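You operate a simulated robot arm through the tools that you are given. There is no shell and no other tool. Be economical: measure what you need, move in short steps, check, and stop when the job is done.

The job below is to be done with a simulated two-armed robot. You get a single attempt, and the scene is never put back.

## Task
Pick up the ink jar from the top of the kitting table with one hand, pass it to the other hand and put it on the middle of the set-up bench. Set down upright: ink jar.
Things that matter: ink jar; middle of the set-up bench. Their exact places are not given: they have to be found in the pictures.

The check looks at the end state, three seconds after you hand in, the way a careful person would. Anything else that was tipped, shoved, dropped, spilled or broken makes it a failure.

## Robot
Two 7-joint arms with three-finger grippers on one trunk, on a base that drives. Base frame: it is fixed to the floor where the robot stands at the start and does not move with it; the origin is under the middle of the robot, x ahead of it, y to its left, z up; the surface under the hand at the start is at about z = 800. Units: mm, degrees, N and s.
The left shoulder is at the start at [90, 126, 1086], the right one opposite. With the tool pointing down near the work surface each hand reaches from about 380 to 860 mm from the robot's upright axis, wherever it stands, measured 20 degrees to its own side. Places, roughly: middle of the set-up bench (26x50 cm) [500, -2100, 800]. Payload 2.94 kg a hand.
Tool frame (each hand has its own): the origin (TCP) lies between the finger pads and is the grasp point; the fingertips stand 30 mm ahead of it; z points along the fingers, y is the line along which they close. The gripper opens to 128 mm. The gripper's body begins 93 mm behind the TCP.
Orientation is that of the tool frame in the base frame, as a unit quaternion [x, y, z, w]. With the fingers straight down and closing along the base's y, the tool's x points along the base's -x, its y along +y and its z along -z.

## Interface
- The arms move only by the tool servo_tool. It takes "left_motion", "right_motion" or both (then of equal length, played together; a hand with none holds still); each is a list of rows, each a list of 7 numbers: the turn, a rotation vector about the tool's x, y, z in units of 90 degrees (1.0 is 90 degrees), then the shift along the tool's x, y, z in units of 100 mm (1.0 is 100 mm), then the opening, from 0 (shut) to 1 (fully open). In form: [[ax, ay, az, x, y, z, jaw], ...]. A call has 1 to 12 rows; each row is the pose to reach, as a shift and turn from the pose commanded when the call began, along the tool's axes at that moment. A call with a number of a shift or a turn outside -1 to 1 is refused whole. Rows are played at 5 a second. More than 50 mm and 8.6 degrees between two rows, or a gripper value outside its range, and nothing of the call is played. A pose out of reach is approached as far as the arm can. The call stops where the force on the tool passes 40 N (or 10 N more than at its start, if that is more) or the arm is blocked; 0.2 s more then pass. The fingers move at their own pace and stop on an object; they squeeze with about 32 N. The grip force told is the motor's: it shows also when the fingers shut on nothing. Time passes only in rows, and 0.2 s behind the last, so rows that repeat a pose let the fingers close. The reply holds the time, the measured pose of the TCP, the force on the tool along the base axes, the opening and the grip force, in the units named above and with some noise, with the torque about the TCP (base axes, N m) and any sound that the robot's microphone picked up.
- Cameras (640 x 400 px; columns grow to the right, rows downward): "scene" is now at [224.7, -6.9, 1251]; the picture's right is [-0.07, -1.00, 0.00], its down [-0.54, 0.04, -0.84] and it looks along [0.84, -0.05, -0.54] (base axes); focal length 250 px, centre (320, 200). "left" rides on the left gripper at [69, 15, -120] in its tool frame; the picture's right is [-0.21, 0.98, 0.00], its down [-0.82, -0.18, -0.54] and it looks along [-0.53, -0.12, 0.84] (tool axes); focal length 251 px, centre (320, 200). "right" rides on the right gripper at [69, -15, -120] in its tool frame; the picture's right is [0.21, 0.98, 0.00], its down [-0.82, 0.18, -0.54] and it looks along [-0.53, 0.12, 0.84] (tool axes); focal length 251 px, centre (320, 200).
- capture(camera): a new picture of that camera. The clock stands still meanwhile.
- slide_trunk(by): slides the trunk up (or, below 0, down) by that many mm; the arms and the scene camera ride with it, the base frame stays. It gives what a move gives, with no picture.
- roll_base(legs): drives the robot by 1 to 6 legs, each [ahead, left, turn to the left] in mm, mm and degrees, along the robot's own axes; the way and the turn of a leg run together, so that a leg with both is an arc; at most 1500 mm and 180 degrees a leg. The arms and the cameras ride along, it lands a little off, and it stops where it bumps. It gives what a move gives.
- turn_head(pan, tilt): turns the head with the scene camera to pan (to the left, within 80 degrees either way) and tilt (down, from -29 to 69), counted from straight ahead of the robot. It gives what a move gives.
- probe_pixels(camera, pixels): for up to 12 pixels [column, row] of the newest picture of that camera ("zoom" is the newest enlarged one), the place [x, y, z] in the base frame of the surface seen there, good to about 3 mm. The clock stands still meanwhile.
- zoom(camera, box): a new picture of the part [left, top, right, bottom] of that camera's present view, enlarged. The clock stands still meanwhile.
- finish_job(): hands the job in; it is judged then, once.

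Go step by step. Measure first, check grasps and placings, and put right what went wrong. The budget is 80 turns and 78 pictures, counting those below and the enlarged ones. Unless the task says otherwise, let go and move clear before handing in, and close with one line.

The tools are called by a JSON object that holds its "name" and its "arguments". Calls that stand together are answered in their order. servo_tool: Moves the arms, as the interface text tells. Its arguments: {"type":"object","properties":{"left_motion":{"type":"array","items":{"type":"array","items":{"type":"number"}}},"right_motion":{"type":"array","items":{"type":"array","items":{"type":"number"}}}},"required":[]} The other tools are called the same way: slide_trunk (by) slides the trunk up or down; roll_base (legs) drives the base; turn_head (pan, tilt) turns the head that bears the scene camera; capture (camera) takes a picture; probe_pixels (camera, pixels) gives the place of the surface under pixels of a picture; zoom (camera, box) takes an enlarged picture of a part of a camera's view; finish_job () hands the job in.

At the start:

```text
clock: 0.0
left_tool_pos: [558.4, 314.1, 1061.2]
left_orientation: [0.0, 1.0, 0.0, -0.001]
left_wrist_force: [-0.3, -0.5, 0.1]
left_ft_torque: [0.02, -0.03, 0.0]
left_width: 128.0
left_grasp_force: 0.0
right_tool_pos: [398.8, -113.8, 1124.3]
right_orientation: [0.0, 1.0, 0.0, 0.001]
right_wrist_force: [-0.4, -0.5, -0.3]
right_ft_torque: [0.01, 0.02, 0.0]
right_width: 127.8
right_grasp_force: 0.1
trunk travel left (down, up): [-300.0, 247.0]
robot x, y, heading: [-0.4, 1.7, -0.0]
head pan, tilt: [-3.7, 32.7]
```

scene: 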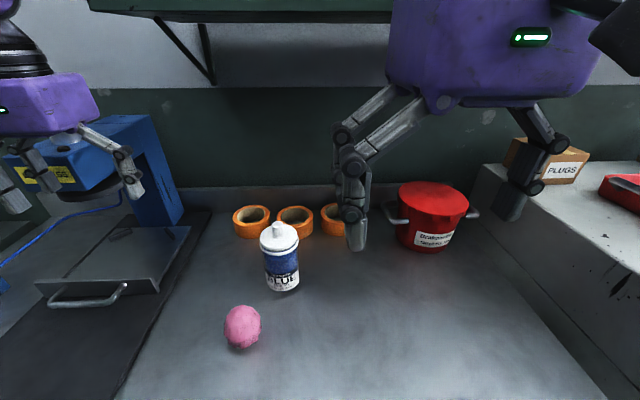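
right: 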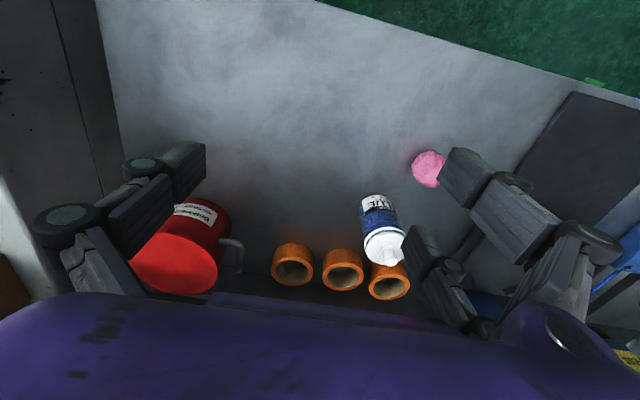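
left: 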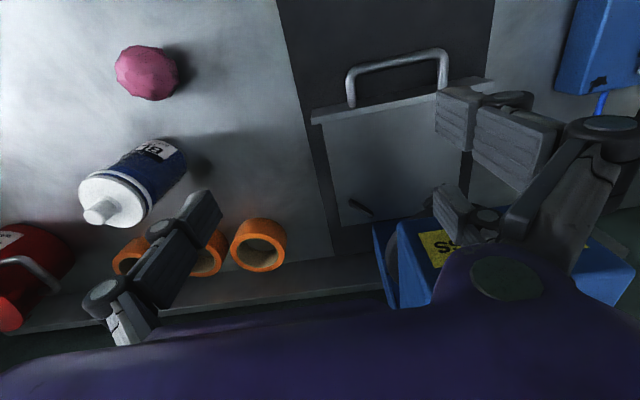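

The pictures show a glue bottle (280,255), a pink ball, tape rolls and a red pot, but no clear ink jar. I'll look around with the head.

{"name": "turn_head", "arguments": {"pan": -60, "tilt": 30}}

{"name": "capture", "arguments": {"camera": "scene"}}

{"name": "turn_head", "arguments": {"pan": 60, "tilt": 30}}

{"name": "capture", "arguments": {"camera": "scene"}}

```text
clock: 1.2
left_tool_pos: [560.4, 315.3, 1061.6]
left_orientation: [-0.001, 1.0, 0.0, 0.001]
left_wrist_force: [-0.1, 0.3, 0.1]
left_ft_torque: [0.01, 0.02, -0.02]
left_width: 128.1
left_grasp_force: 0.1
right_tool_pos: [397.2, -113.4, 1125.6]
right_orientation: [0.0, 1.0, 0.001, 0.0]
right_wrist_force: [-0.6, 0.5, -1.0]
right_ft_torque: [0.01, -0.01, 0.01]
right_width: 128.2
right_grasp_force: 0.1
trunk travel left (down, up): [-300.0, 247.0]
robot x, y, heading: [-3.8, -1.3, -0.1]
head pan, tilt: [-60.0, 30.0]
```

```text
74 pictures are left
```

scene: 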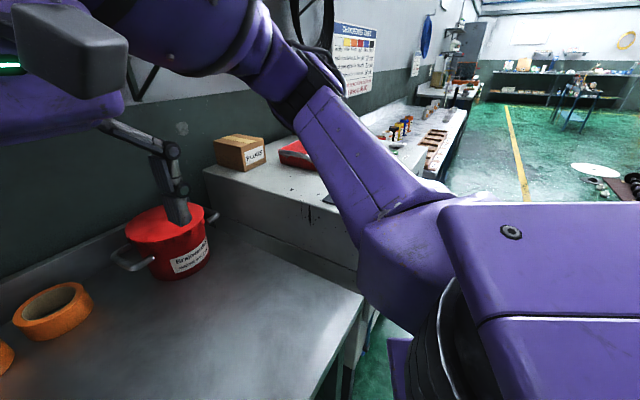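

```text
clock: 3.2
left_tool_pos: [559.6, 314.4, 1061.2]
left_orientation: [0.0, 1.0, 0.0, 0.0]
left_wrist_force: [0.2, 0.3, 0.5]
left_ft_torque: [-0.04, -0.02, 0.0]
left_width: 128.2
left_grasp_force: 0.0
right_tool_pos: [397.0, -113.0, 1124.9]
right_orientation: [0.0, 1.0, 0.0, 0.0]
right_wrist_force: [0.9, 0.0, -0.2]
right_ft_torque: [0.02, 0.02, 0.0]
right_width: 127.9
right_grasp_force: 0.0
trunk travel left (down, up): [-300.0, 247.0]
robot x, y, heading: [3.6, -1.1, 0.1]
head pan, tilt: [60.0, 30.0]
```

```text
73 pictures are left
```

scene: 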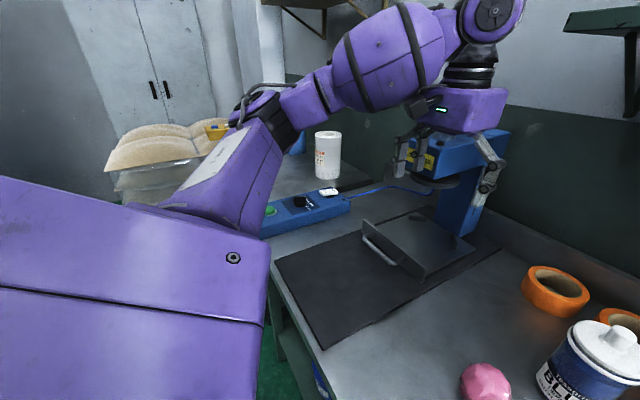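

The jar with the white lid reads "BLU…", so it may be the ink jar. I'll look straight at it and enlarge.

{"name": "turn_head", "arguments": {"pan": 10, "tilt": 45}}

{"name": "capture", "arguments": {"camera": "scene"}}

{"name": "zoom", "arguments": {"camera": "scene", "box": [220, 80, 420, 205]}}

```text
clock: 4.4
left_tool_pos: [558.5, 315.1, 1060.8]
left_orientation: [0.0, 1.0, 0.0, 0.0]
left_wrist_force: [-0.1, -0.4, -0.6]
left_ft_torque: [0.01, -0.03, -0.01]
left_width: 128.2
left_grasp_force: 0.2
right_tool_pos: [397.6, -113.1, 1124.7]
right_orientation: [0.001, 1.0, 0.0, 0.0]
right_wrist_force: [-2.2, 0.2, -0.1]
right_ft_torque: [-0.01, -0.03, -0.02]
right_width: 128.2
right_grasp_force: 0.0
trunk travel left (down, up): [-300.0, 247.0]
robot x, y, heading: [-3.0, 1.8, -0.0]
head pan, tilt: [10.0, 45.0]
```

```text
72 pictures are left
```

scene: 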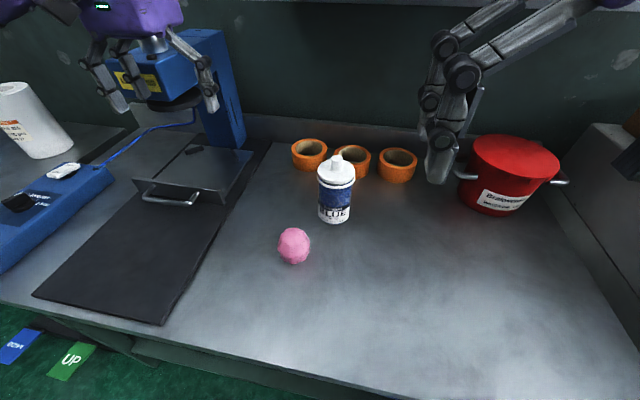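

```text
3.20 times, centred on (320, 142) of scene
```

zoom: 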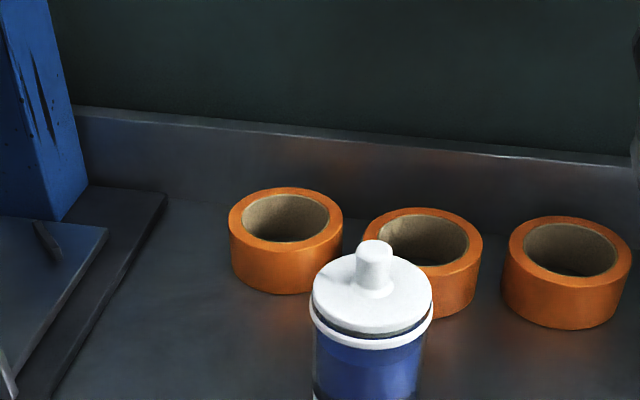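

The jar stands at (336,190) with a possibly loose lid; I'll zoom on its body and measure.

{"name": "zoom", "arguments": {"camera": "scene", "box": [272, 145, 400, 225]}}

{"name": "probe_pixels", "arguments": {"camera": "scene", "pixels": [[336, 158], [336, 177], [336, 195], [335, 219], [320, 178], [354, 178], [321, 205], [350, 205], [294, 246], [294, 262], [308, 155], [340, 228]]}}

```text
5.00 times, centred on (336, 185) of scene
```

zoom: 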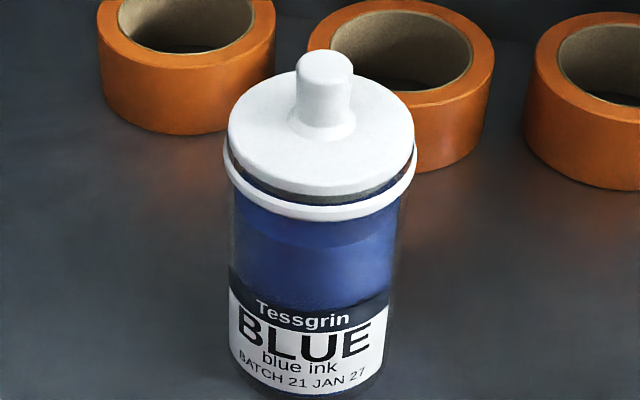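

```text
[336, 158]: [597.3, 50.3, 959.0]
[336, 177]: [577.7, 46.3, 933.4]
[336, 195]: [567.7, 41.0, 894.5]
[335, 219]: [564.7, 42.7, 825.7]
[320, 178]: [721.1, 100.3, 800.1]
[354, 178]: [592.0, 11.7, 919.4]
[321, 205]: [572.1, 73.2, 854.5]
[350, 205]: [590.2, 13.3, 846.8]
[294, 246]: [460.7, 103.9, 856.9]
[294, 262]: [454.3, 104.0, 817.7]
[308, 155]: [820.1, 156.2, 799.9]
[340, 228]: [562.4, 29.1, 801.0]
```

The jar ("BLUE blue ink", lid with knob) is centred near (597,48). I'll probe more points of it and of the ball and tapes.

{"name": "probe_pixels", "arguments": {"camera": "zoom", "pixels": [[245, 350], [280, 350], [315, 350], [350, 350], [375, 340], [240, 260], [320, 270], [390, 250], [320, 210], [230, 180], [411, 180], [325, 65]]}}

{"name": "probe_pixels", "arguments": {"camera": "scene", "pixels": [[282, 247], [306, 247], [294, 232], [340, 150], [354, 165], [398, 165], [308, 165], [200, 250], [330, 290], [600, 300], [200, 200], [330, 380]]}}

```text
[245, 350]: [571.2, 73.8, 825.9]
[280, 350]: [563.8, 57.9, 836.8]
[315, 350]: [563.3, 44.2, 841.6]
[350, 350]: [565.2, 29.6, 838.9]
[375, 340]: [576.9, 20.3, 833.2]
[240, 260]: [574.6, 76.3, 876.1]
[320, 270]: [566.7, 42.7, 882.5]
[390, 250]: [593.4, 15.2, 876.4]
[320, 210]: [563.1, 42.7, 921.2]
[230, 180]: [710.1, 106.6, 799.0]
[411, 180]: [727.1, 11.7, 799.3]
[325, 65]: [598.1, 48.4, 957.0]
```

```text
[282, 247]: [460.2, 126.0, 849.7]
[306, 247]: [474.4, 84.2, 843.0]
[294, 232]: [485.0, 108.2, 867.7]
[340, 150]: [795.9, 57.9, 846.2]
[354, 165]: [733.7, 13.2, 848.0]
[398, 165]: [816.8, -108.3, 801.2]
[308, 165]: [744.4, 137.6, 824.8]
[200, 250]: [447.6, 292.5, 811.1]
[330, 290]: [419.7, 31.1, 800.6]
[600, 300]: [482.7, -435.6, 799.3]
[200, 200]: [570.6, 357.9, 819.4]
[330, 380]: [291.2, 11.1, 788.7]
```

Jar: axis about (597,47), radius ~33, body 800–925, knob top ~960; the ball is centred near (485,107), radius 33. The right hand will grip low on the body, pitched 35° below level and yawed 40°, passing clear of the ball; first I reorient it.

{"name": "servo_tool", "arguments": {"right_motion": [[-0.0266, -0.0732, -0.0512, -0.1, 0.08, 0.1, 0.76], [-0.0533, -0.1463, -0.1023, -0.2, 0.16, 0.2, 0.76], [-0.0799, -0.2195, -0.1535, -0.31, 0.24, 0.35, 0.76], [-0.1065, -0.2927, -0.2047, -0.42, 0.32, 0.5, 0.76], [-0.1331, -0.3658, -0.2558, -0.52, 0.4, 0.6, 0.76], [-0.1598, -0.439, -0.307, -0.63, 0.48, 0.75, 0.76], [-0.1864, -0.5121, -0.3581, -0.74, 0.56, 0.9, 0.76], [-0.213, -0.5853, -0.4093, -0.84, 0.65, 1.0, 0.76]]}}

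{"name": "capture", "arguments": {"camera": "scene"}}

```text
clock: 6.2
left_tool_pos: [558.7, 315.1, 1062.3]
left_orientation: [0.0, 1.0, 0.0, 0.0]
left_wrist_force: [0.4, -0.4, 0.0]
left_ft_torque: [-0.03, -0.03, -0.04]
left_width: 128.1
left_grasp_force: 0.0
right_tool_pos: [527.8, -44.1, 1033.0]
right_orientation: [-0.304, 0.833, 0.158, 0.434]
right_wrist_force: [-0.1, 0.3, 0.2]
right_ft_torque: [-0.01, -0.01, 0.03]
right_width: 97.2
right_grasp_force: 0.0
right hand out of reach, approached as far as the arm can: row 5, 6, 7, 8
trunk travel left (down, up): [-300.0, 247.0]
robot x, y, heading: [1.3, 0.7, -0.0]
head pan, tilt: [10.0, 45.0]
```

```text
69 pictures are left
```

scene: 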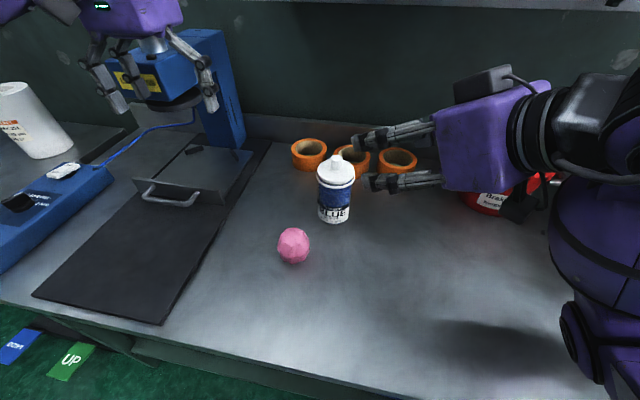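

The arm reached the orientation, but it is cramped at this distance (rows 5–8 out of reach). I'll back the base 150 mm to make room.

{"name": "roll_base", "arguments": {"legs": [[-150, 0, 0]]}}

{"name": "servo_tool", "arguments": {"right_motion": [[0, 0, 0, 0, 0, 0, 0.76]]}}

{"name": "capture", "arguments": {"camera": "scene"}}

{"name": "capture", "arguments": {"camera": "right"}}

```text
clock: 7.6
left_tool_pos: [410.7, 317.0, 1061.8]
left_orientation: [-0.002, 1.0, 0.0, 0.0]
left_wrist_force: [-0.7, 0.5, -0.2]
left_ft_torque: [-0.02, -0.01, 0.02]
left_width: 127.8
left_grasp_force: 0.0
right_tool_pos: [380.2, -43.4, 1033.8]
right_orientation: [-0.305, 0.832, 0.16, 0.435]
right_wrist_force: [0.4, -0.1, 0.4]
right_ft_torque: [-0.02, 0.01, -0.05]
right_width: 97.0
right_grasp_force: 0.1
trunk travel left (down, up): [-300.0, 247.0]
robot x, y, heading: [-145.3, 5.1, -0.1]
head pan, tilt: [10.0, 45.0]
```

```text
clock: 8.0
left_tool_pos: [411.5, 315.9, 1061.2]
left_orientation: [-0.002, 1.0, -0.001, -0.001]
left_wrist_force: [-0.3, 0.1, -0.3]
left_ft_torque: [0.01, 0.01, 0.01]
left_width: 128.0
left_grasp_force: 0.1
right_tool_pos: [382.0, -44.2, 1033.8]
right_orientation: [-0.305, 0.834, 0.158, 0.433]
right_wrist_force: [0.1, 0.3, -0.2]
right_ft_torque: [0.0, 0.0, 0.01]
right_width: 97.2
right_grasp_force: 0.0
trunk travel left (down, up): [-300.0, 247.0]
robot x, y, heading: [-148.2, 1.3, 0.0]
head pan, tilt: [10.0, 45.0]
```

```text
68 pictures are left
```

scene: 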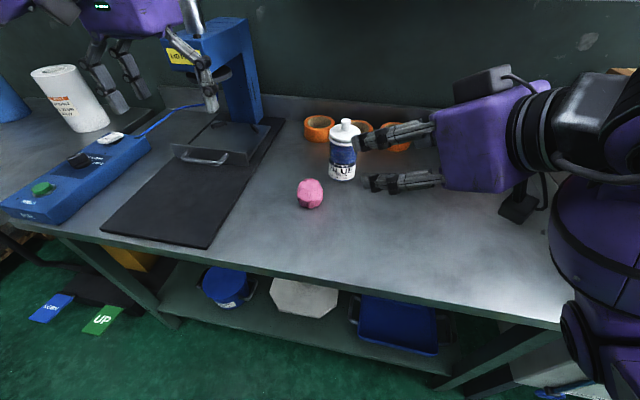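

```text
67 pictures are left
```

right: 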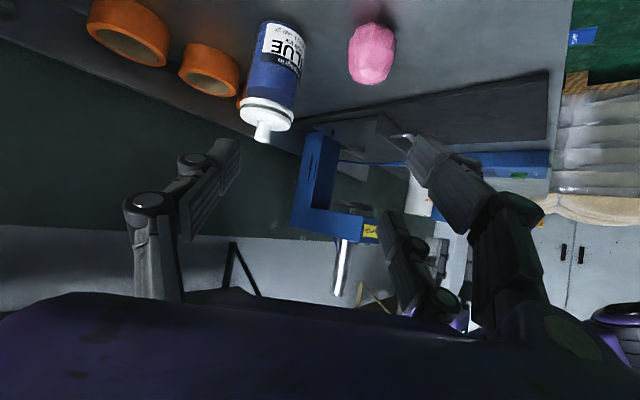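

Orientation holds as intended and there is room now. I move the right hand down to a standoff 150 mm before the jar, in two steps.

{"name": "servo_tool", "arguments": {"right_motion": [[0, 0, 0, 0.19, -0.114, 0.283, 0.76], [0, 0, 0, 0.38, -0.228, 0.567, 0.76], [0, 0, 0, 0.571, -0.342, 0.85, 0.76]]}}

{"name": "servo_tool", "arguments": {"right_motion": [[0, 0, 0, 0.19, -0.114, 0.283, 0.76], [0, 0, 0, 0.38, -0.228, 0.567, 0.76], [0, 0, 0, 0.571, -0.342, 0.85, 0.76], [0, 0, 0, 0.571, -0.342, 0.85, 0.76]]}}

{"name": "capture", "arguments": {"camera": "scene"}}

{"name": "capture", "arguments": {"camera": "right"}}

```text
clock: 8.8
left_tool_pos: [411.7, 316.5, 1061.3]
left_orientation: [-0.002, 1.0, 0.001, 0.0]
left_wrist_force: [0.0, 0.1, 0.2]
left_ft_torque: [0.03, 0.01, -0.01]
left_width: 128.0
left_grasp_force: 0.1
right_tool_pos: [435.4, -44.8, 938.4]
right_orientation: [-0.305, 0.833, 0.159, 0.434]
right_wrist_force: [-0.2, 0.6, 0.4]
right_ft_torque: [-0.03, -0.01, 0.0]
right_width: 97.0
right_grasp_force: 0.2
trunk travel left (down, up): [-300.0, 247.0]
robot x, y, heading: [-143.3, 1.5, 0.3]
head pan, tilt: [10.0, 45.0]
```

```text
clock: 9.8
left_tool_pos: [412.1, 316.6, 1063.4]
left_orientation: [-0.001, 1.0, 0.0, 0.0]
left_wrist_force: [0.9, -0.6, -0.3]
left_ft_torque: [0.03, 0.0, -0.01]
left_width: 128.0
left_grasp_force: 0.0
right_tool_pos: [482.4, -43.8, 842.3]
right_orientation: [-0.305, 0.833, 0.159, 0.434]
right_wrist_force: [-0.3, -1.0, 5.2]
right_ft_torque: [0.18, 0.22, 0.04]
right_width: 98.6
right_grasp_force: 1.2
trunk travel left (down, up): [-300.0, 247.0]
robot x, y, heading: [-147.6, 0.5, 0.1]
head pan, tilt: [10.0, 45.0]
```

```text
66 pictures are left
```

scene: 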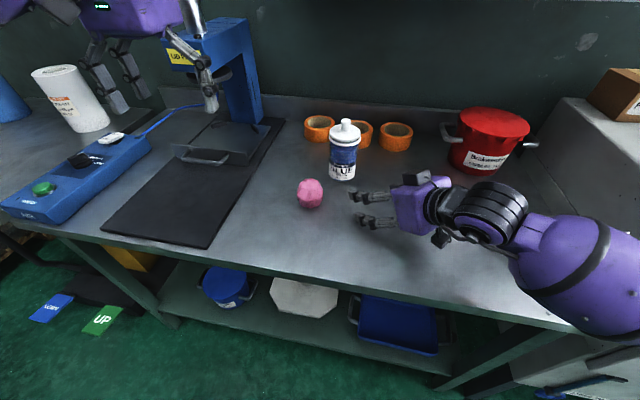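

```text
65 pictures are left
```

right: 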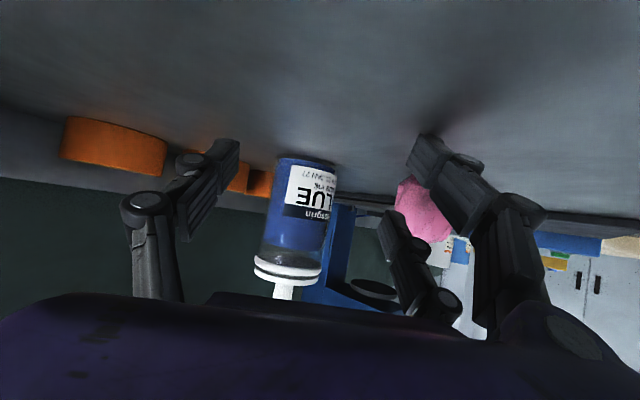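

The wrist reads 5 N upward, so something on the hand brushes the table at this height. I'll raise 14 mm and recheck.

{"name": "servo_tool", "arguments": {"right_motion": [[0, 0, 0, -0.115, 0, -0.081, 0.76], [0, 0, 0, -0.115, 0, -0.081, 0.76]]}}

{"name": "zoom", "arguments": {"camera": "scene", "box": [280, 110, 520, 260]}}

```text
clock: 10.4
left_tool_pos: [411.5, 316.7, 1062.1]
left_orientation: [-0.002, 1.0, 0.0, 0.0]
left_wrist_force: [0.2, -0.5, 1.0]
left_ft_torque: [-0.01, 0.01, 0.0]
left_width: 127.8
left_grasp_force: 0.0
right_tool_pos: [481.8, -45.5, 855.6]
right_orientation: [-0.305, 0.834, 0.159, 0.432]
right_wrist_force: [-0.4, 0.0, 0.0]
right_ft_torque: [0.01, -0.01, -0.03]
right_width: 97.1
right_grasp_force: 0.0
trunk travel left (down, up): [-300.0, 247.0]
robot x, y, heading: [-147.2, -1.6, 0.3]
head pan, tilt: [10.0, 45.0]
```

```text
2.67 times, centred on (400, 185) of scene
```

zoom: 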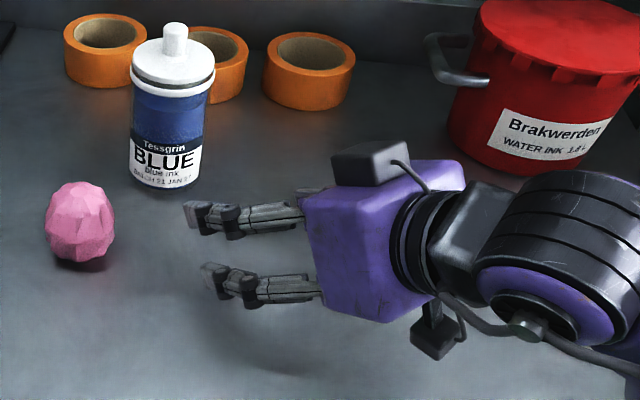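

Force is gone at z 855. I'll probe the hand's actual outline (top box, body) to plan clearances for the hand-over.

{"name": "probe_pixels", "arguments": {"camera": "zoom", "pixels": [[335, 150], [405, 145], [375, 175], [385, 145], [310, 200], [340, 195], [320, 290], [395, 230], [260, 212], [232, 220], [200, 205], [430, 345]]}}

```text
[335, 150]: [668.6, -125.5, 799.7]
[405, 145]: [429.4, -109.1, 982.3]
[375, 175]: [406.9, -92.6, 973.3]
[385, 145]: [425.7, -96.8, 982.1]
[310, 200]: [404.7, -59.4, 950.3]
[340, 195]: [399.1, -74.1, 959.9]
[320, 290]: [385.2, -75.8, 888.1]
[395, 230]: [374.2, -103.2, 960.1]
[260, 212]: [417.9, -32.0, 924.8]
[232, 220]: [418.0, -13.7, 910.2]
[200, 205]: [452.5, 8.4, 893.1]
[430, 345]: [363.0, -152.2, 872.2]
```

The fingers seem bulkier than the nominal 20 mm (a surface 37 mm above the TCP line). I'll zoom on them from the wrist and scene cameras.

{"name": "zoom", "arguments": {"camera": "scene", "box": [340, 165, 420, 245]}}

{"name": "zoom", "arguments": {"camera": "right", "box": [80, 100, 600, 380]}}

{"name": "zoom", "arguments": {"camera": "scene", "box": [60, 0, 240, 120]}}

```text
5.00 times, centred on (380, 205) of scene
```

zoom: 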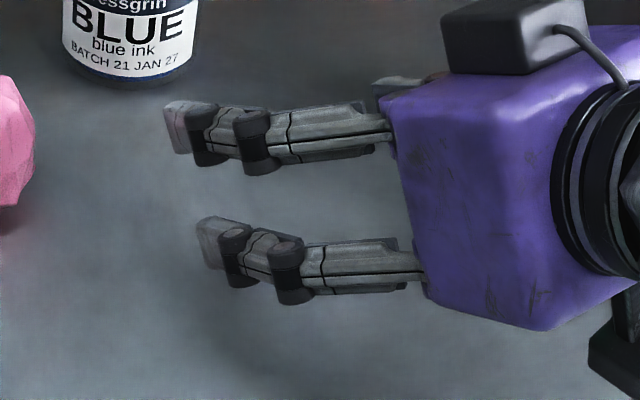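

```text
1.23 times, centred on (340, 240) of right
```

zoom: 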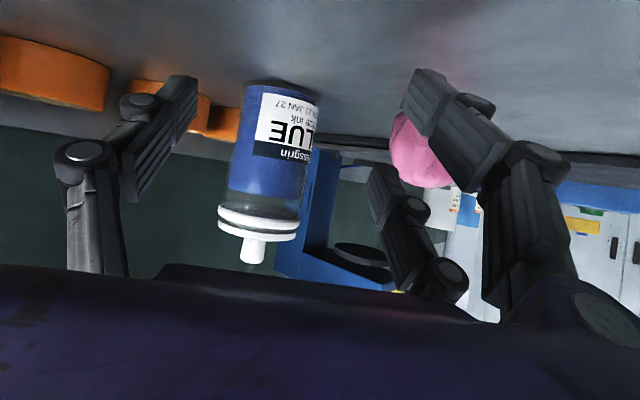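

```text
3.33 times, centred on (150, 60) of scene
```

zoom: 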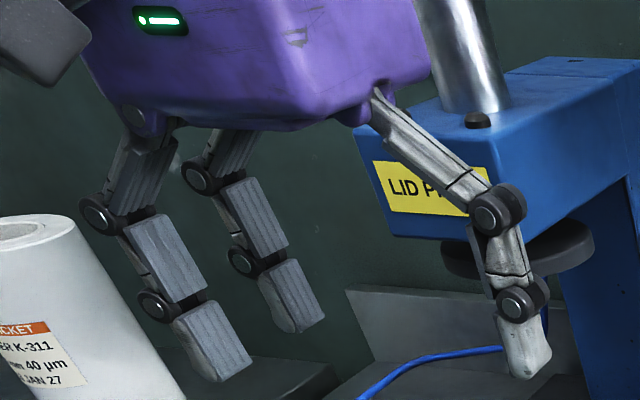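

The hands are three-fingered in fact: two fingers on +y (at x≈±28 mm), a thumb on −y. For a clean hand-over I want the right thumb on the jar's left side (right hand rolled 180°) and a flatter 15° pitch, with the left hand then coming in from the left above the thumb. I'll raise, flatten and start rolling.

{"name": "servo_tool", "arguments": {"right_motion": [[0, -0.075, 0, -0.27, 0, -0.19, 0.76], [0, -0.15, 0, -0.55, 0, -0.38, 0.76], [0, -0.2222, 0, -0.819, 0, -0.577, 0.76]]}}

{"name": "servo_tool", "arguments": {"right_motion": [[0, 0, 0.09, 0, 0, 0, 0.76], [0, 0, 0.18, 0, 0, 0, 0.76], [0, 0, 0.27, 0, 0, 0, 0.76], [0, 0, 0.36, 0, 0, 0, 0.76], [0, 0, 0.45, 0, 0, 0, 0.76], [0, 0, 0.54, 0, 0, 0, 0.76], [0, 0, 0.63, 0, 0, 0, 0.76], [0, 0, 0.72, 0, 0, 0, 0.76], [0, 0, 0.81, 0, 0, 0, 0.76], [0, 0, 0.9, 0, 0, 0, 0.76], [0, 0, 0.99, 0, 0, 0, 0.76]]}}

```text
clock: 11.2
left_tool_pos: [409.9, 316.7, 1061.5]
left_orientation: [-0.002, 1.0, 0.001, 0.0]
left_wrist_force: [1.2, 0.3, 0.2]
left_ft_torque: [-0.02, 0.01, 0.0]
left_width: 128.1
left_grasp_force: 0.0
right_tool_pos: [482.8, -46.4, 955.7]
right_orientation: [-0.273, 0.745, 0.209, 0.572]
right_wrist_force: [-0.3, -0.3, 0.1]
right_ft_torque: [-0.02, 0.03, -0.04]
right_width: 97.5
right_grasp_force: 0.0
trunk travel left (down, up): [-300.0, 247.0]
robot x, y, heading: [-147.7, -2.0, 0.3]
head pan, tilt: [10.0, 45.0]
```

```text
clock: 13.6
left_tool_pos: [412.0, 316.8, 1060.5]
left_orientation: [-0.001, 1.0, 0.0, 0.0]
left_wrist_force: [0.5, -0.2, 0.6]
left_ft_torque: [-0.02, -0.02, 0.01]
left_width: 128.1
left_grasp_force: 0.2
right_tool_pos: [482.0, -47.2, 956.9]
right_orientation: [0.33, 0.722, 0.55, 0.259]
right_wrist_force: [-0.1, 0.2, -0.4]
right_ft_torque: [0.0, 0.01, 0.01]
right_width: 97.2
right_grasp_force: 0.0
trunk travel left (down, up): [-300.0, 247.0]
robot x, y, heading: [-149.0, 0.7, -0.2]
head pan, tilt: [10.0, 45.0]
```

The first 89° of roll went fine. I continue with the remaining 91°.

{"name": "servo_tool", "arguments": {"right_motion": [[0, 0, 0.09, 0, 0, 0, 0.76], [0, 0, 0.18, 0, 0, 0, 0.76], [0, 0, 0.27, 0, 0, 0, 0.76], [0, 0, 0.36, 0, 0, 0, 0.76], [0, 0, 0.45, 0, 0, 0, 0.76], [0, 0, 0.54, 0, 0, 0, 0.76], [0, 0, 0.63, 0, 0, 0, 0.76], [0, 0, 0.72, 0, 0, 0, 0.76], [0, 0, 0.81, 0, 0, 0, 0.76], [0, 0, 0.9, 0, 0, 0, 0.76], [0, 0, 0.97, 0, 0, 0, 0.76], [0, 0, 1.0, 0, 0, 0, 0.76]]}}

{"name": "capture", "arguments": {"camera": "scene"}}

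{"name": "capture", "arguments": {"camera": "right"}}

```text
clock: 16.2
left_tool_pos: [411.2, 316.8, 1061.0]
left_orientation: [-0.002, 1.0, 0.0, 0.0]
left_wrist_force: [0.5, 0.3, 0.2]
left_ft_torque: [0.03, 0.0, 0.01]
left_width: 128.0
left_grasp_force: 0.1
right_tool_pos: [481.3, -47.5, 957.3]
right_orientation: [0.744, 0.278, 0.573, -0.204]
right_wrist_force: [0.5, 0.5, 0.6]
right_ft_torque: [-0.01, -0.02, 0.0]
right_width: 97.2
right_grasp_force: 0.0
trunk travel left (down, up): [-300.0, 247.0]
robot x, y, heading: [-145.9, 0.9, 0.4]
head pan, tilt: [10.0, 45.0]
```

```text
60 pictures are left
```

scene: 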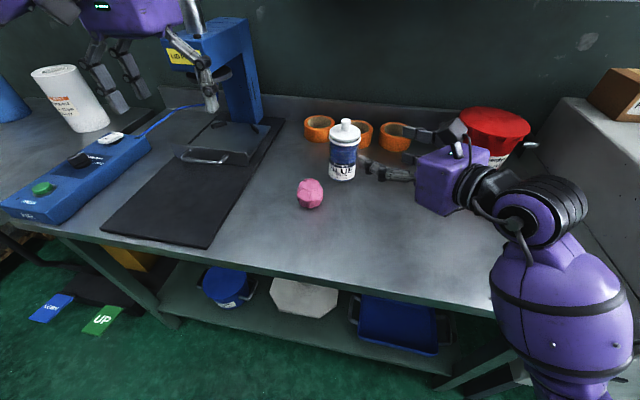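

```text
59 pictures are left
```

right: 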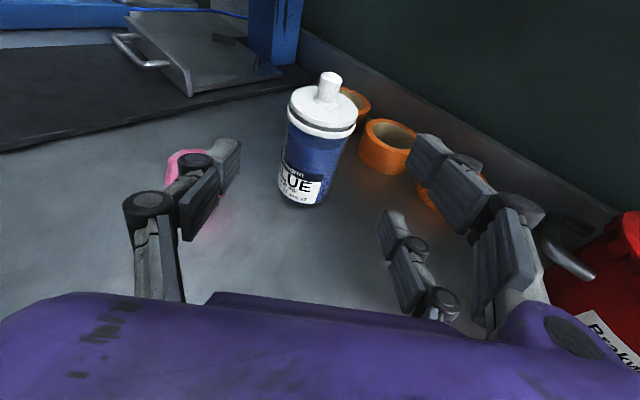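

The right hand is now rolled with thumb on the left of the picture and the jar (320,150) between thumb and fingers. I lower to z≈853 at standoff.

{"name": "servo_tool", "arguments": {"right_motion": [[0, 0, 0, -0.33, -0.005, 0.09, 0.8], [0, 0, 0, -0.66, -0.01, 0.18, 0.8], [0, 0, 0, -1.0, -0.015, 0.27, 0.8], [0, 0, 0, -1.0, -0.015, 0.27, 0.8]]}}

{"name": "capture", "arguments": {"camera": "right"}}

{"name": "zoom", "arguments": {"camera": "scene", "box": [280, 100, 520, 250]}}

```text
clock: 17.2
left_tool_pos: [411.5, 317.2, 1061.1]
left_orientation: [-0.002, 1.0, 0.0, -0.001]
left_wrist_force: [0.1, -0.2, 0.8]
left_ft_torque: [-0.01, -0.02, 0.01]
left_width: 128.0
left_grasp_force: 0.1
right_tool_pos: [480.8, -48.6, 854.4]
right_orientation: [0.743, 0.279, 0.573, -0.205]
right_wrist_force: [-0.6, 0.1, 1.1]
right_ft_torque: [0.02, 0.01, 0.02]
right_width: 102.4
right_grasp_force: 0.1
trunk travel left (down, up): [-300.0, 247.0]
robot x, y, heading: [-145.5, -0.9, 0.2]
head pan, tilt: [10.0, 45.0]
```

```text
58 pictures are left
```

right: 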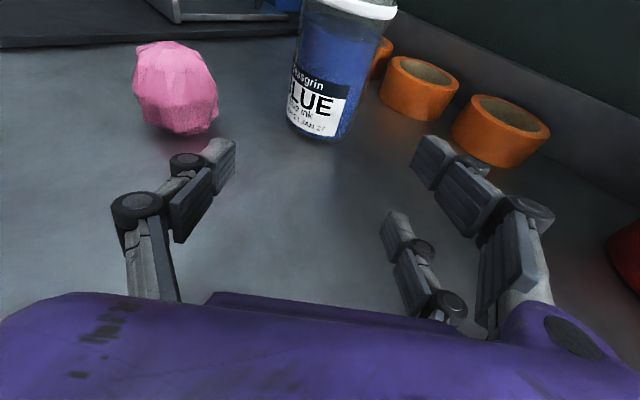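

```text
2.67 times, centred on (400, 175) of scene
```

zoom: 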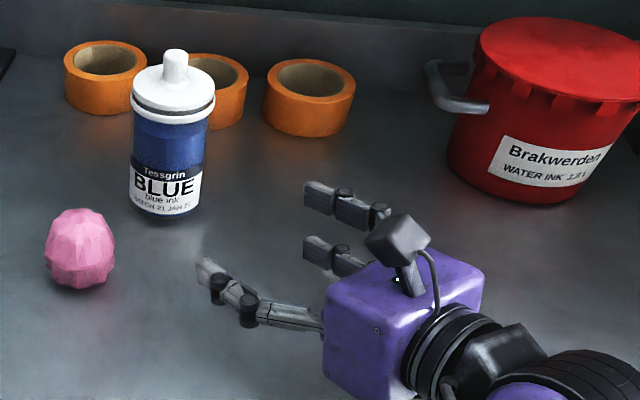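

No contact now. I check the thumb knuckle's sideways extent against the ball, and recheck the jar position.

{"name": "probe_pixels", "arguments": {"camera": "zoom", "pixels": [[205, 270], [213, 290], [243, 315], [262, 308], [300, 318], [325, 205], [315, 190], [50, 245], [80, 212], [110, 250], [165, 195], [175, 55]]}}

{"name": "probe_pixels", "arguments": {"camera": "right", "pixels": [[300, 100], [320, 110], [345, 120], [310, 60], [345, 60], [370, 65], [180, 100], [210, 110], [140, 95], [205, 155], [150, 205], [120, 210]]}}

```text
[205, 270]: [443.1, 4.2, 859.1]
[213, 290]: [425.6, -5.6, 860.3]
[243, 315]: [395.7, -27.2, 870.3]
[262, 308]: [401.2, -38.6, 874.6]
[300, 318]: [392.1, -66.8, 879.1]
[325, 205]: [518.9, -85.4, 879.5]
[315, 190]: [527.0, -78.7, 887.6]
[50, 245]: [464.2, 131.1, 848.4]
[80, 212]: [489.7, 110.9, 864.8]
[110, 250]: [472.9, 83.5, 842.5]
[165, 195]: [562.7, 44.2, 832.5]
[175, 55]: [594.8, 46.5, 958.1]
```

```text
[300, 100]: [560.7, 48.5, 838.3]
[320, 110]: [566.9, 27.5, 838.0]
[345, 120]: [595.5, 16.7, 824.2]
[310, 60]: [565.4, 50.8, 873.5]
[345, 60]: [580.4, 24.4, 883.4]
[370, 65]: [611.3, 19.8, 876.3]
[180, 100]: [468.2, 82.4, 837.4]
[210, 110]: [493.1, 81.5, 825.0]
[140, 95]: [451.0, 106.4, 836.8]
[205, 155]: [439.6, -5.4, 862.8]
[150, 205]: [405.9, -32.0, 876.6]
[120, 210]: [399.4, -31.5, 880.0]
```

Thumb clears the ball by ~15 mm sideways; jar centre refined to (596,47). I advance the first half with a slightly narrower opening.

{"name": "servo_tool", "arguments": {"right_motion": [[0, 0, 0, 0.048, 0.002, 0.18, 0.72], [0, 0, 0, 0.096, 0.004, 0.36, 0.72], [0, 0, 0, 0.144, 0.005, 0.54, 0.72], [0, 0, 0, 0.19, 0.007, 0.72, 0.72], [0, 0, 0, 0.19, 0.007, 0.72, 0.72]]}}

{"name": "capture", "arguments": {"camera": "right"}}

{"name": "capture", "arguments": {"camera": "scene"}}

```text
clock: 18.6
left_tool_pos: [398.0, 313.3, 1067.4]
left_orientation: [0.004, 1.0, 0.0, 0.006]
left_wrist_force: [0.4, 0.5, 0.2]
left_ft_torque: [-0.06, 0.0, -0.01]
left_width: 127.7
left_grasp_force: 0.0
right_tool_pos: [523.4, -13.6, 865.6]
right_orientation: [0.738, 0.277, 0.584, -0.193]
right_wrist_force: [-0.5, -0.2, -0.6]
right_ft_torque: [0.03, -0.04, 0.04]
right_width: 92.1
right_grasp_force: 0.1
trunk travel left (down, up): [-300.0, 247.0]
robot x, y, heading: [-150.8, -2.8, -0.4]
head pan, tilt: [10.0, 45.0]
stopped in row 5 (right hand): the arm was blocked; the commanded pose is now the measured one
```

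```text
56 pictures are left
```

right: 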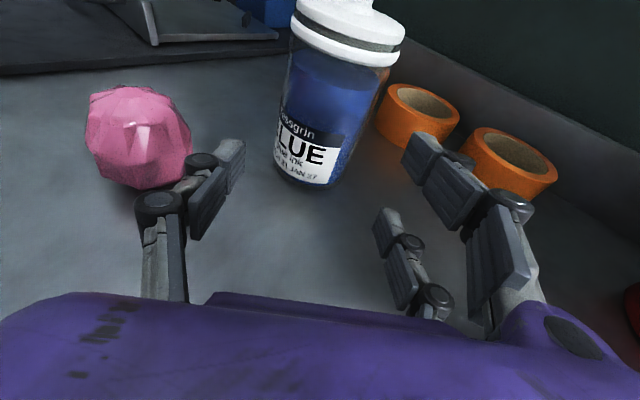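

```text
55 pictures are left
```

scene: 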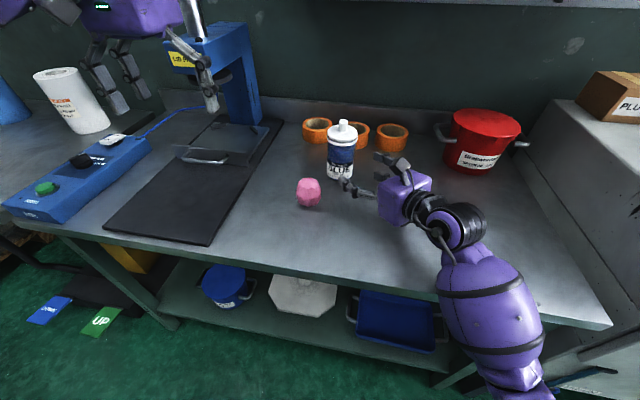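

The arm got blocked: its forearm (480,280) seems to rest on the table's front edge; jar and ball look unmoved. I'll lift the trunk 200 mm so the arm comes down from higher with its elbow clear.

{"name": "slide_trunk", "arguments": {"by": 200}}

{"name": "capture", "arguments": {"camera": "scene"}}

```text
clock: 20.8
left_tool_pos: [412.1, 312.5, 1260.2]
left_orientation: [0.001, 1.0, 0.0, -0.001]
left_wrist_force: [-0.4, -0.2, -1.1]
left_ft_torque: [0.01, 0.02, 0.01]
left_width: 127.6
left_grasp_force: 0.0
right_tool_pos: [536.1, -8.3, 1053.0]
right_orientation: [0.743, 0.279, 0.575, -0.201]
right_wrist_force: [0.3, -1.0, -0.5]
right_ft_torque: [-0.01, 0.01, -0.01]
right_width: 92.2
right_grasp_force: 0.1
trunk travel left (down, up): [-500.0, 47.0]
robot x, y, heading: [-146.4, -0.5, -0.3]
head pan, tilt: [10.0, 45.0]
```

```text
54 pictures are left
```

scene: 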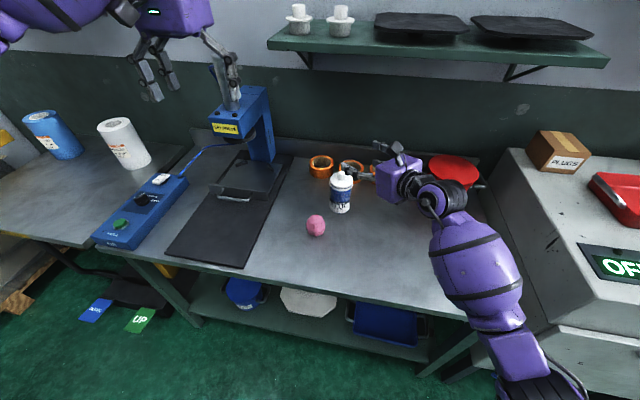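

Clear now. I go back to the standoff column and descend in steps, watching for blockage.

{"name": "servo_tool", "arguments": {"right_motion": [[0, 0, 0, -0.05, -0.04, -0.35, 0.72], [0, 0, 0, -0.1, -0.07, -0.67, 0.72], [0, 0, 0, -0.4, -0.07, -0.57, 0.72], [0, 0, 0, -0.75, -0.07, -0.47, 0.72], [0, 0, 0, -1.0, -0.07, -0.4, 0.72]]}}

{"name": "servo_tool", "arguments": {"right_motion": [[0, 0, 0, -0.3, 0, 0.08, 0.72], [0, 0, 0, -0.6, 0, 0.16, 0.72], [0, 0, 0, -0.6, 0, 0.16, 0.72]]}}

{"name": "capture", "arguments": {"camera": "scene"}}

```text
clock: 22.0
left_tool_pos: [411.7, 312.2, 1260.7]
left_orientation: [0.001, 1.0, 0.0, 0.0]
left_wrist_force: [-0.2, 0.1, -0.4]
left_ft_torque: [-0.03, -0.01, -0.01]
left_width: 127.9
left_grasp_force: 0.1
right_tool_pos: [485.8, -45.9, 967.9]
right_orientation: [0.742, 0.277, 0.577, -0.2]
right_wrist_force: [0.0, 0.2, -0.6]
right_ft_torque: [0.0, -0.01, 0.05]
right_width: 92.4
right_grasp_force: 0.0
trunk travel left (down, up): [-500.0, 47.0]
robot x, y, heading: [-148.4, -0.4, -0.1]
head pan, tilt: [10.0, 45.0]
```

```text
clock: 22.8
left_tool_pos: [411.0, 312.6, 1261.7]
left_orientation: [0.001, 1.0, 0.001, 0.001]
left_wrist_force: [-0.4, 0.1, -0.1]
left_ft_torque: [-0.01, 0.0, 0.03]
left_width: 127.9
left_grasp_force: 0.1
right_tool_pos: [485.6, -45.9, 906.4]
right_orientation: [0.742, 0.277, 0.577, -0.199]
right_wrist_force: [0.2, 0.0, 0.4]
right_ft_torque: [0.02, 0.01, -0.01]
right_width: 92.2
right_grasp_force: 0.1
trunk travel left (down, up): [-500.0, 47.0]
robot x, y, heading: [-148.7, -0.5, -0.2]
head pan, tilt: [10.0, 45.0]
```

```text
53 pictures are left
```

scene: 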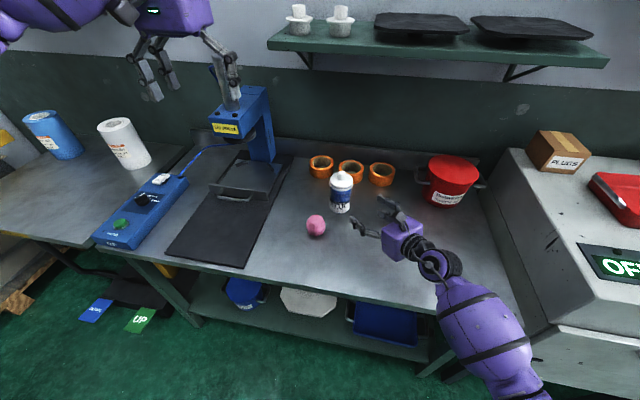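

The forearm crosses the front edge around (470,300). I probe its height to see the slope.

{"name": "probe_pixels", "arguments": {"camera": "scene", "pixels": [[445, 262], [455, 290], [480, 300], [500, 340], [520, 370], [445, 300], [460, 335], [405, 240], [420, 330]]}}

{"name": "zoom", "arguments": {"camera": "scene", "box": [400, 200, 640, 400]}}

```text
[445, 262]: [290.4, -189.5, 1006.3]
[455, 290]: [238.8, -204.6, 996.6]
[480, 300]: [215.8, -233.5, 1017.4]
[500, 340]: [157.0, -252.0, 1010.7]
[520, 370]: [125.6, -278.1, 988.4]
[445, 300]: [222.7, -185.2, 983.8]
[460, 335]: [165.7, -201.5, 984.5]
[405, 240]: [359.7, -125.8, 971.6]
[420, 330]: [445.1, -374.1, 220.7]
```

```text
2.00 times, centred on (520, 300) of scene
```

zoom: 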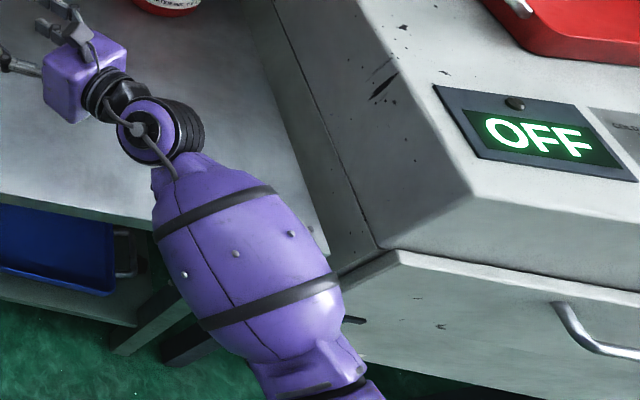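

The forearm lies nearly level with its underside only slightly above the hand's height. Backing the base another 150 mm will straighten the arm and lift the elbow.

{"name": "roll_base", "arguments": {"legs": [[-150, 0, 0]]}}

{"name": "servo_tool", "arguments": {"right_motion": [[0, 0, 0, 0.09, 0.32, 0.37, 0.72], [0, 0, 0, 0.18, 0.64, 0.74, 0.72], [0, 0, 0, 0.24, 0.81, 0.92, 0.72]]}}

{"name": "capture", "arguments": {"camera": "scene"}}

```text
clock: 24.1
left_tool_pos: [261.9, 312.7, 1261.8]
left_orientation: [0.002, 1.0, 0.0, -0.001]
left_wrist_force: [-0.5, -0.1, -0.4]
left_ft_torque: [0.03, -0.03, 0.01]
left_width: 128.1
left_grasp_force: 0.1
right_tool_pos: [335.8, -47.0, 904.7]
right_orientation: [0.743, 0.276, 0.576, -0.199]
right_wrist_force: [0.5, -0.3, 0.6]
right_ft_torque: [-0.02, 0.02, -0.02]
right_width: 92.3
right_grasp_force: 0.1
trunk travel left (down, up): [-500.0, 47.0]
robot x, y, heading: [-298.0, 1.9, -0.3]
head pan, tilt: [10.0, 45.0]
```

```text
clock: 24.9
left_tool_pos: [263.3, 314.0, 1260.4]
left_orientation: [0.001, 1.0, -0.001, 0.0]
left_wrist_force: [-0.2, -0.4, -0.4]
left_ft_torque: [0.02, 0.02, 0.01]
left_width: 127.9
left_grasp_force: 0.1
right_tool_pos: [460.4, -49.3, 908.2]
right_orientation: [0.742, 0.277, 0.576, -0.2]
right_wrist_force: [-0.2, 0.2, -0.2]
right_ft_torque: [0.02, -0.03, 0.0]
right_width: 92.0
right_grasp_force: 0.0
trunk travel left (down, up): [-500.0, 47.0]
robot x, y, heading: [-296.6, -2.2, -0.3]
head pan, tilt: [10.0, 45.0]
```

```text
51 pictures are left
```

scene: 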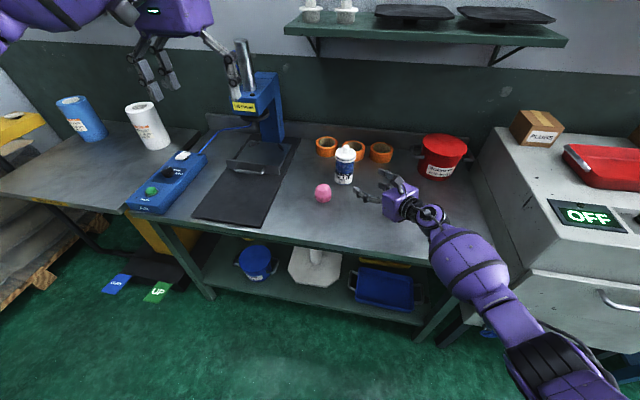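

Arm is straighter. I lower to z≈853 at the standoff.

{"name": "servo_tool", "arguments": {"right_motion": [[0, 0, 0, -0.16, 0.04, 0.1, 0.72], [0, 0, 0, -0.33, 0.09, 0.2, 0.72], [0, 0, 0, -0.49, 0.134, 0.307, 0.72], [0, 0, 0, -0.49, 0.134, 0.307, 0.72]]}}

{"name": "capture", "arguments": {"camera": "scene"}}

{"name": "probe_pixels", "arguments": {"camera": "scene", "pixels": [[440, 235], [455, 250], [470, 265], [480, 285], [440, 260], [455, 285], [500, 320], [430, 225]]}}

```text
clock: 25.9
left_tool_pos: [262.0, 311.4, 1262.0]
left_orientation: [0.002, 1.0, 0.0, 0.0]
left_wrist_force: [-0.3, 0.0, -0.4]
left_ft_torque: [0.03, -0.05, 0.0]
left_width: 128.0
left_grasp_force: 0.1
right_tool_pos: [484.1, -48.2, 854.5]
right_orientation: [0.743, 0.277, 0.576, -0.2]
right_wrist_force: [0.4, 0.1, 0.0]
right_ft_torque: [-0.02, -0.01, 0.02]
right_width: 91.9
right_grasp_force: 0.1
trunk travel left (down, up): [-500.0, 47.0]
robot x, y, heading: [-298.3, -2.5, -0.4]
head pan, tilt: [10.0, 45.0]
```

```text
50 pictures are left
```

scene: 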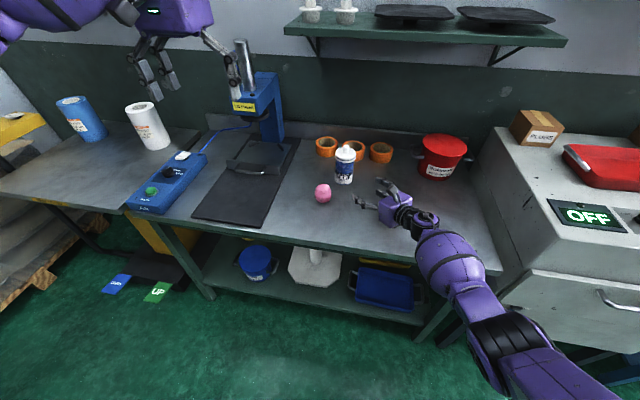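

```text
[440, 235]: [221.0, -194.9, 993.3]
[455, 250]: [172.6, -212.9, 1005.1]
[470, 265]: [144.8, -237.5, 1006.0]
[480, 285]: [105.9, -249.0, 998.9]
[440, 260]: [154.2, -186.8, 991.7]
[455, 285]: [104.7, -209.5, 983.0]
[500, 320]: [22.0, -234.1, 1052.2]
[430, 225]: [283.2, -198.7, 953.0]
```

Forearm underside is well above the edge. I advance half way.

{"name": "servo_tool", "arguments": {"right_motion": [[0, 0, 0, 0.046, 0, 0.18, 0.72], [0, 0, 0, 0.093, 0, 0.36, 0.72], [0, 0, 0, 0.14, 0, 0.54, 0.72], [0, 0, 0, 0.185, 0, 0.71, 0.72], [0, 0, 0, 0.185, 0, 0.71, 0.72]]}}

{"name": "capture", "arguments": {"camera": "right"}}

{"name": "probe_pixels", "arguments": {"camera": "right", "pixels": [[290, 130], [310, 150], [330, 160], [350, 160], [300, 100], [350, 110]]}}

```text
clock: 27.1
left_tool_pos: [263.5, 313.1, 1260.7]
left_orientation: [0.002, 1.0, 0.0, 0.0]
left_wrist_force: [-0.3, 0.3, -1.0]
left_ft_torque: [-0.01, -0.02, -0.01]
left_width: 127.9
left_grasp_force: 0.1
right_tool_pos: [526.9, -13.8, 852.8]
right_orientation: [0.743, 0.277, 0.576, -0.2]
right_wrist_force: [-0.2, -0.6, 0.3]
right_ft_torque: [0.01, -0.03, -0.01]
right_width: 92.1
right_grasp_force: 0.0
right hand out of reach, approached as far as the arm can: row 4, 5
trunk travel left (down, up): [-500.0, 47.0]
robot x, y, heading: [-299.3, -0.3, 0.0]
head pan, tilt: [10.0, 45.0]
```

```text
49 pictures are left
```

right: 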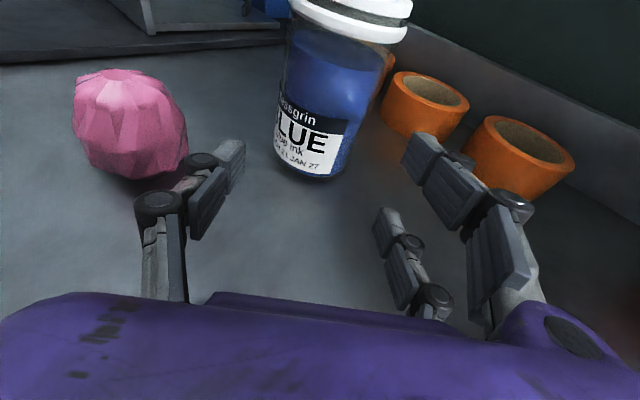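

```text
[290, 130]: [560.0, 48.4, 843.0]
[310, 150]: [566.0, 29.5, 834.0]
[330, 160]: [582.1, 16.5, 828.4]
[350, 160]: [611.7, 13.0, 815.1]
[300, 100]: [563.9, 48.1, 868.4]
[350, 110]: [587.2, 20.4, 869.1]
```

Reach limit at (527,−14). I'll bring the base along the same approach line by (42,36) and finish with the arm.

{"name": "roll_base", "arguments": {"legs": [[44, 36, 0]]}}

{"name": "servo_tool", "arguments": {"right_motion": [[0, 0, 0, 0, 0, 0, 0.72]]}}

{"name": "capture", "arguments": {"camera": "right"}}

{"name": "probe_pixels", "arguments": {"camera": "right", "pixels": [[285, 160], [310, 170], [330, 175], [300, 140], [350, 150], [370, 130]]}}

```text
clock: 28.1
left_tool_pos: [305.4, 346.8, 1263.0]
left_orientation: [0.002, 1.0, 0.0, 0.0]
left_wrist_force: [0.3, 0.2, 0.3]
left_ft_torque: [-0.01, -0.02, -0.03]
left_width: 128.0
left_grasp_force: 0.1
right_tool_pos: [568.5, 21.2, 853.1]
right_orientation: [0.743, 0.276, 0.576, -0.199]
right_wrist_force: [0.0, -0.2, 0.0]
right_ft_torque: [0.01, 0.01, -0.01]
right_width: 92.1
right_grasp_force: 0.1
trunk travel left (down, up): [-500.0, 47.0]
robot x, y, heading: [-256.4, 34.5, -0.1]
head pan, tilt: [10.0, 45.0]
```

```text
clock: 28.5
left_tool_pos: [305.0, 347.4, 1262.0]
left_orientation: [0.002, 1.0, -0.001, 0.0]
left_wrist_force: [0.7, 0.2, -0.2]
left_ft_torque: [0.03, -0.01, 0.04]
left_width: 128.0
left_grasp_force: 0.0
right_tool_pos: [568.5, 22.0, 854.9]
right_orientation: [0.742, 0.276, 0.577, -0.2]
right_wrist_force: [-0.3, 0.8, -0.6]
right_ft_torque: [0.02, 0.01, 0.02]
right_width: 92.2
right_grasp_force: 0.1
trunk travel left (down, up): [-500.0, 47.0]
robot x, y, heading: [-256.1, 33.8, 0.0]
head pan, tilt: [10.0, 45.0]
```

```text
48 pictures are left
```

right: 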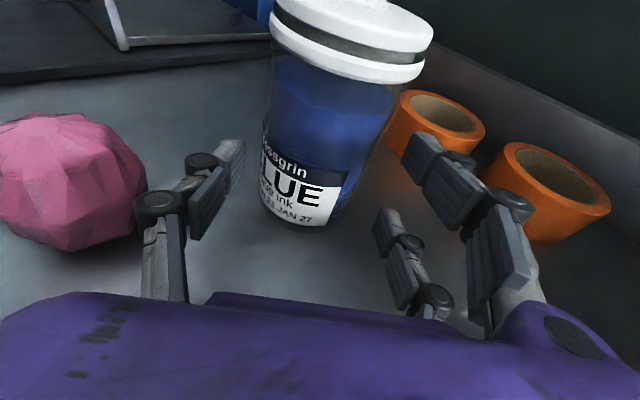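

```text
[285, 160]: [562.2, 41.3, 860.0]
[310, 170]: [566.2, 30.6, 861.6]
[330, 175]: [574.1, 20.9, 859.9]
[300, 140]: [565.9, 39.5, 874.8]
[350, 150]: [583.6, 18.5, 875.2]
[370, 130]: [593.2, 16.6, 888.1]
```

The jar is between the fingers (thumb at left, 235,160). Remaining move is about 36 mm forward, 3 mm sideways; then close.

{"name": "servo_tool", "arguments": {"right_motion": [[0, 0, 0, 0.026, -0.027, 0.12, 0.72], [0, 0, 0, 0.052, -0.027, 0.24, 0.72], [0, 0, 0, 0.078, -0.027, 0.363, 0.72], [0, 0, 0, 0.078, -0.027, 0.363, 0.72]]}}

{"name": "capture", "arguments": {"camera": "right"}}

{"name": "zoom", "arguments": {"camera": "scene", "box": [270, 120, 450, 240]}}

```text
clock: 29.5
left_tool_pos: [306.4, 347.5, 1261.0]
left_orientation: [0.001, 1.0, 0.0, 0.0]
left_wrist_force: [0.5, -0.5, 0.3]
left_ft_torque: [0.01, -0.04, -0.01]
left_width: 128.2
left_grasp_force: 0.0
right_tool_pos: [569.7, 39.2, 856.9]
right_orientation: [0.743, 0.276, 0.577, -0.199]
right_wrist_force: [1.0, -0.8, -1.0]
right_ft_torque: [-0.01, 0.02, -0.03]
right_width: 92.4
right_grasp_force: 0.1
right hand out of reach, approached as far as the arm can: row 1, 2, 3, 4
trunk travel left (down, up): [-500.0, 47.0]
robot x, y, heading: [-256.2, 34.6, -0.2]
head pan, tilt: [10.0, 45.0]
```

```text
47 pictures are left
```

right: 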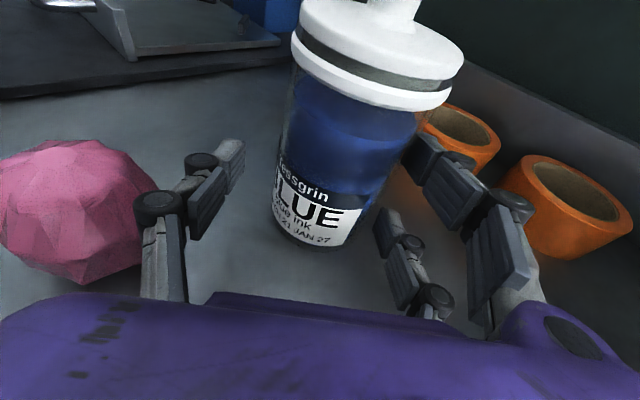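

```text
3.33 times, centred on (360, 180) of scene
```

zoom: 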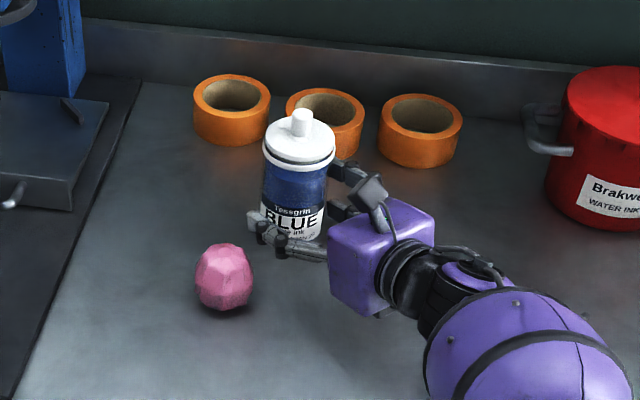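

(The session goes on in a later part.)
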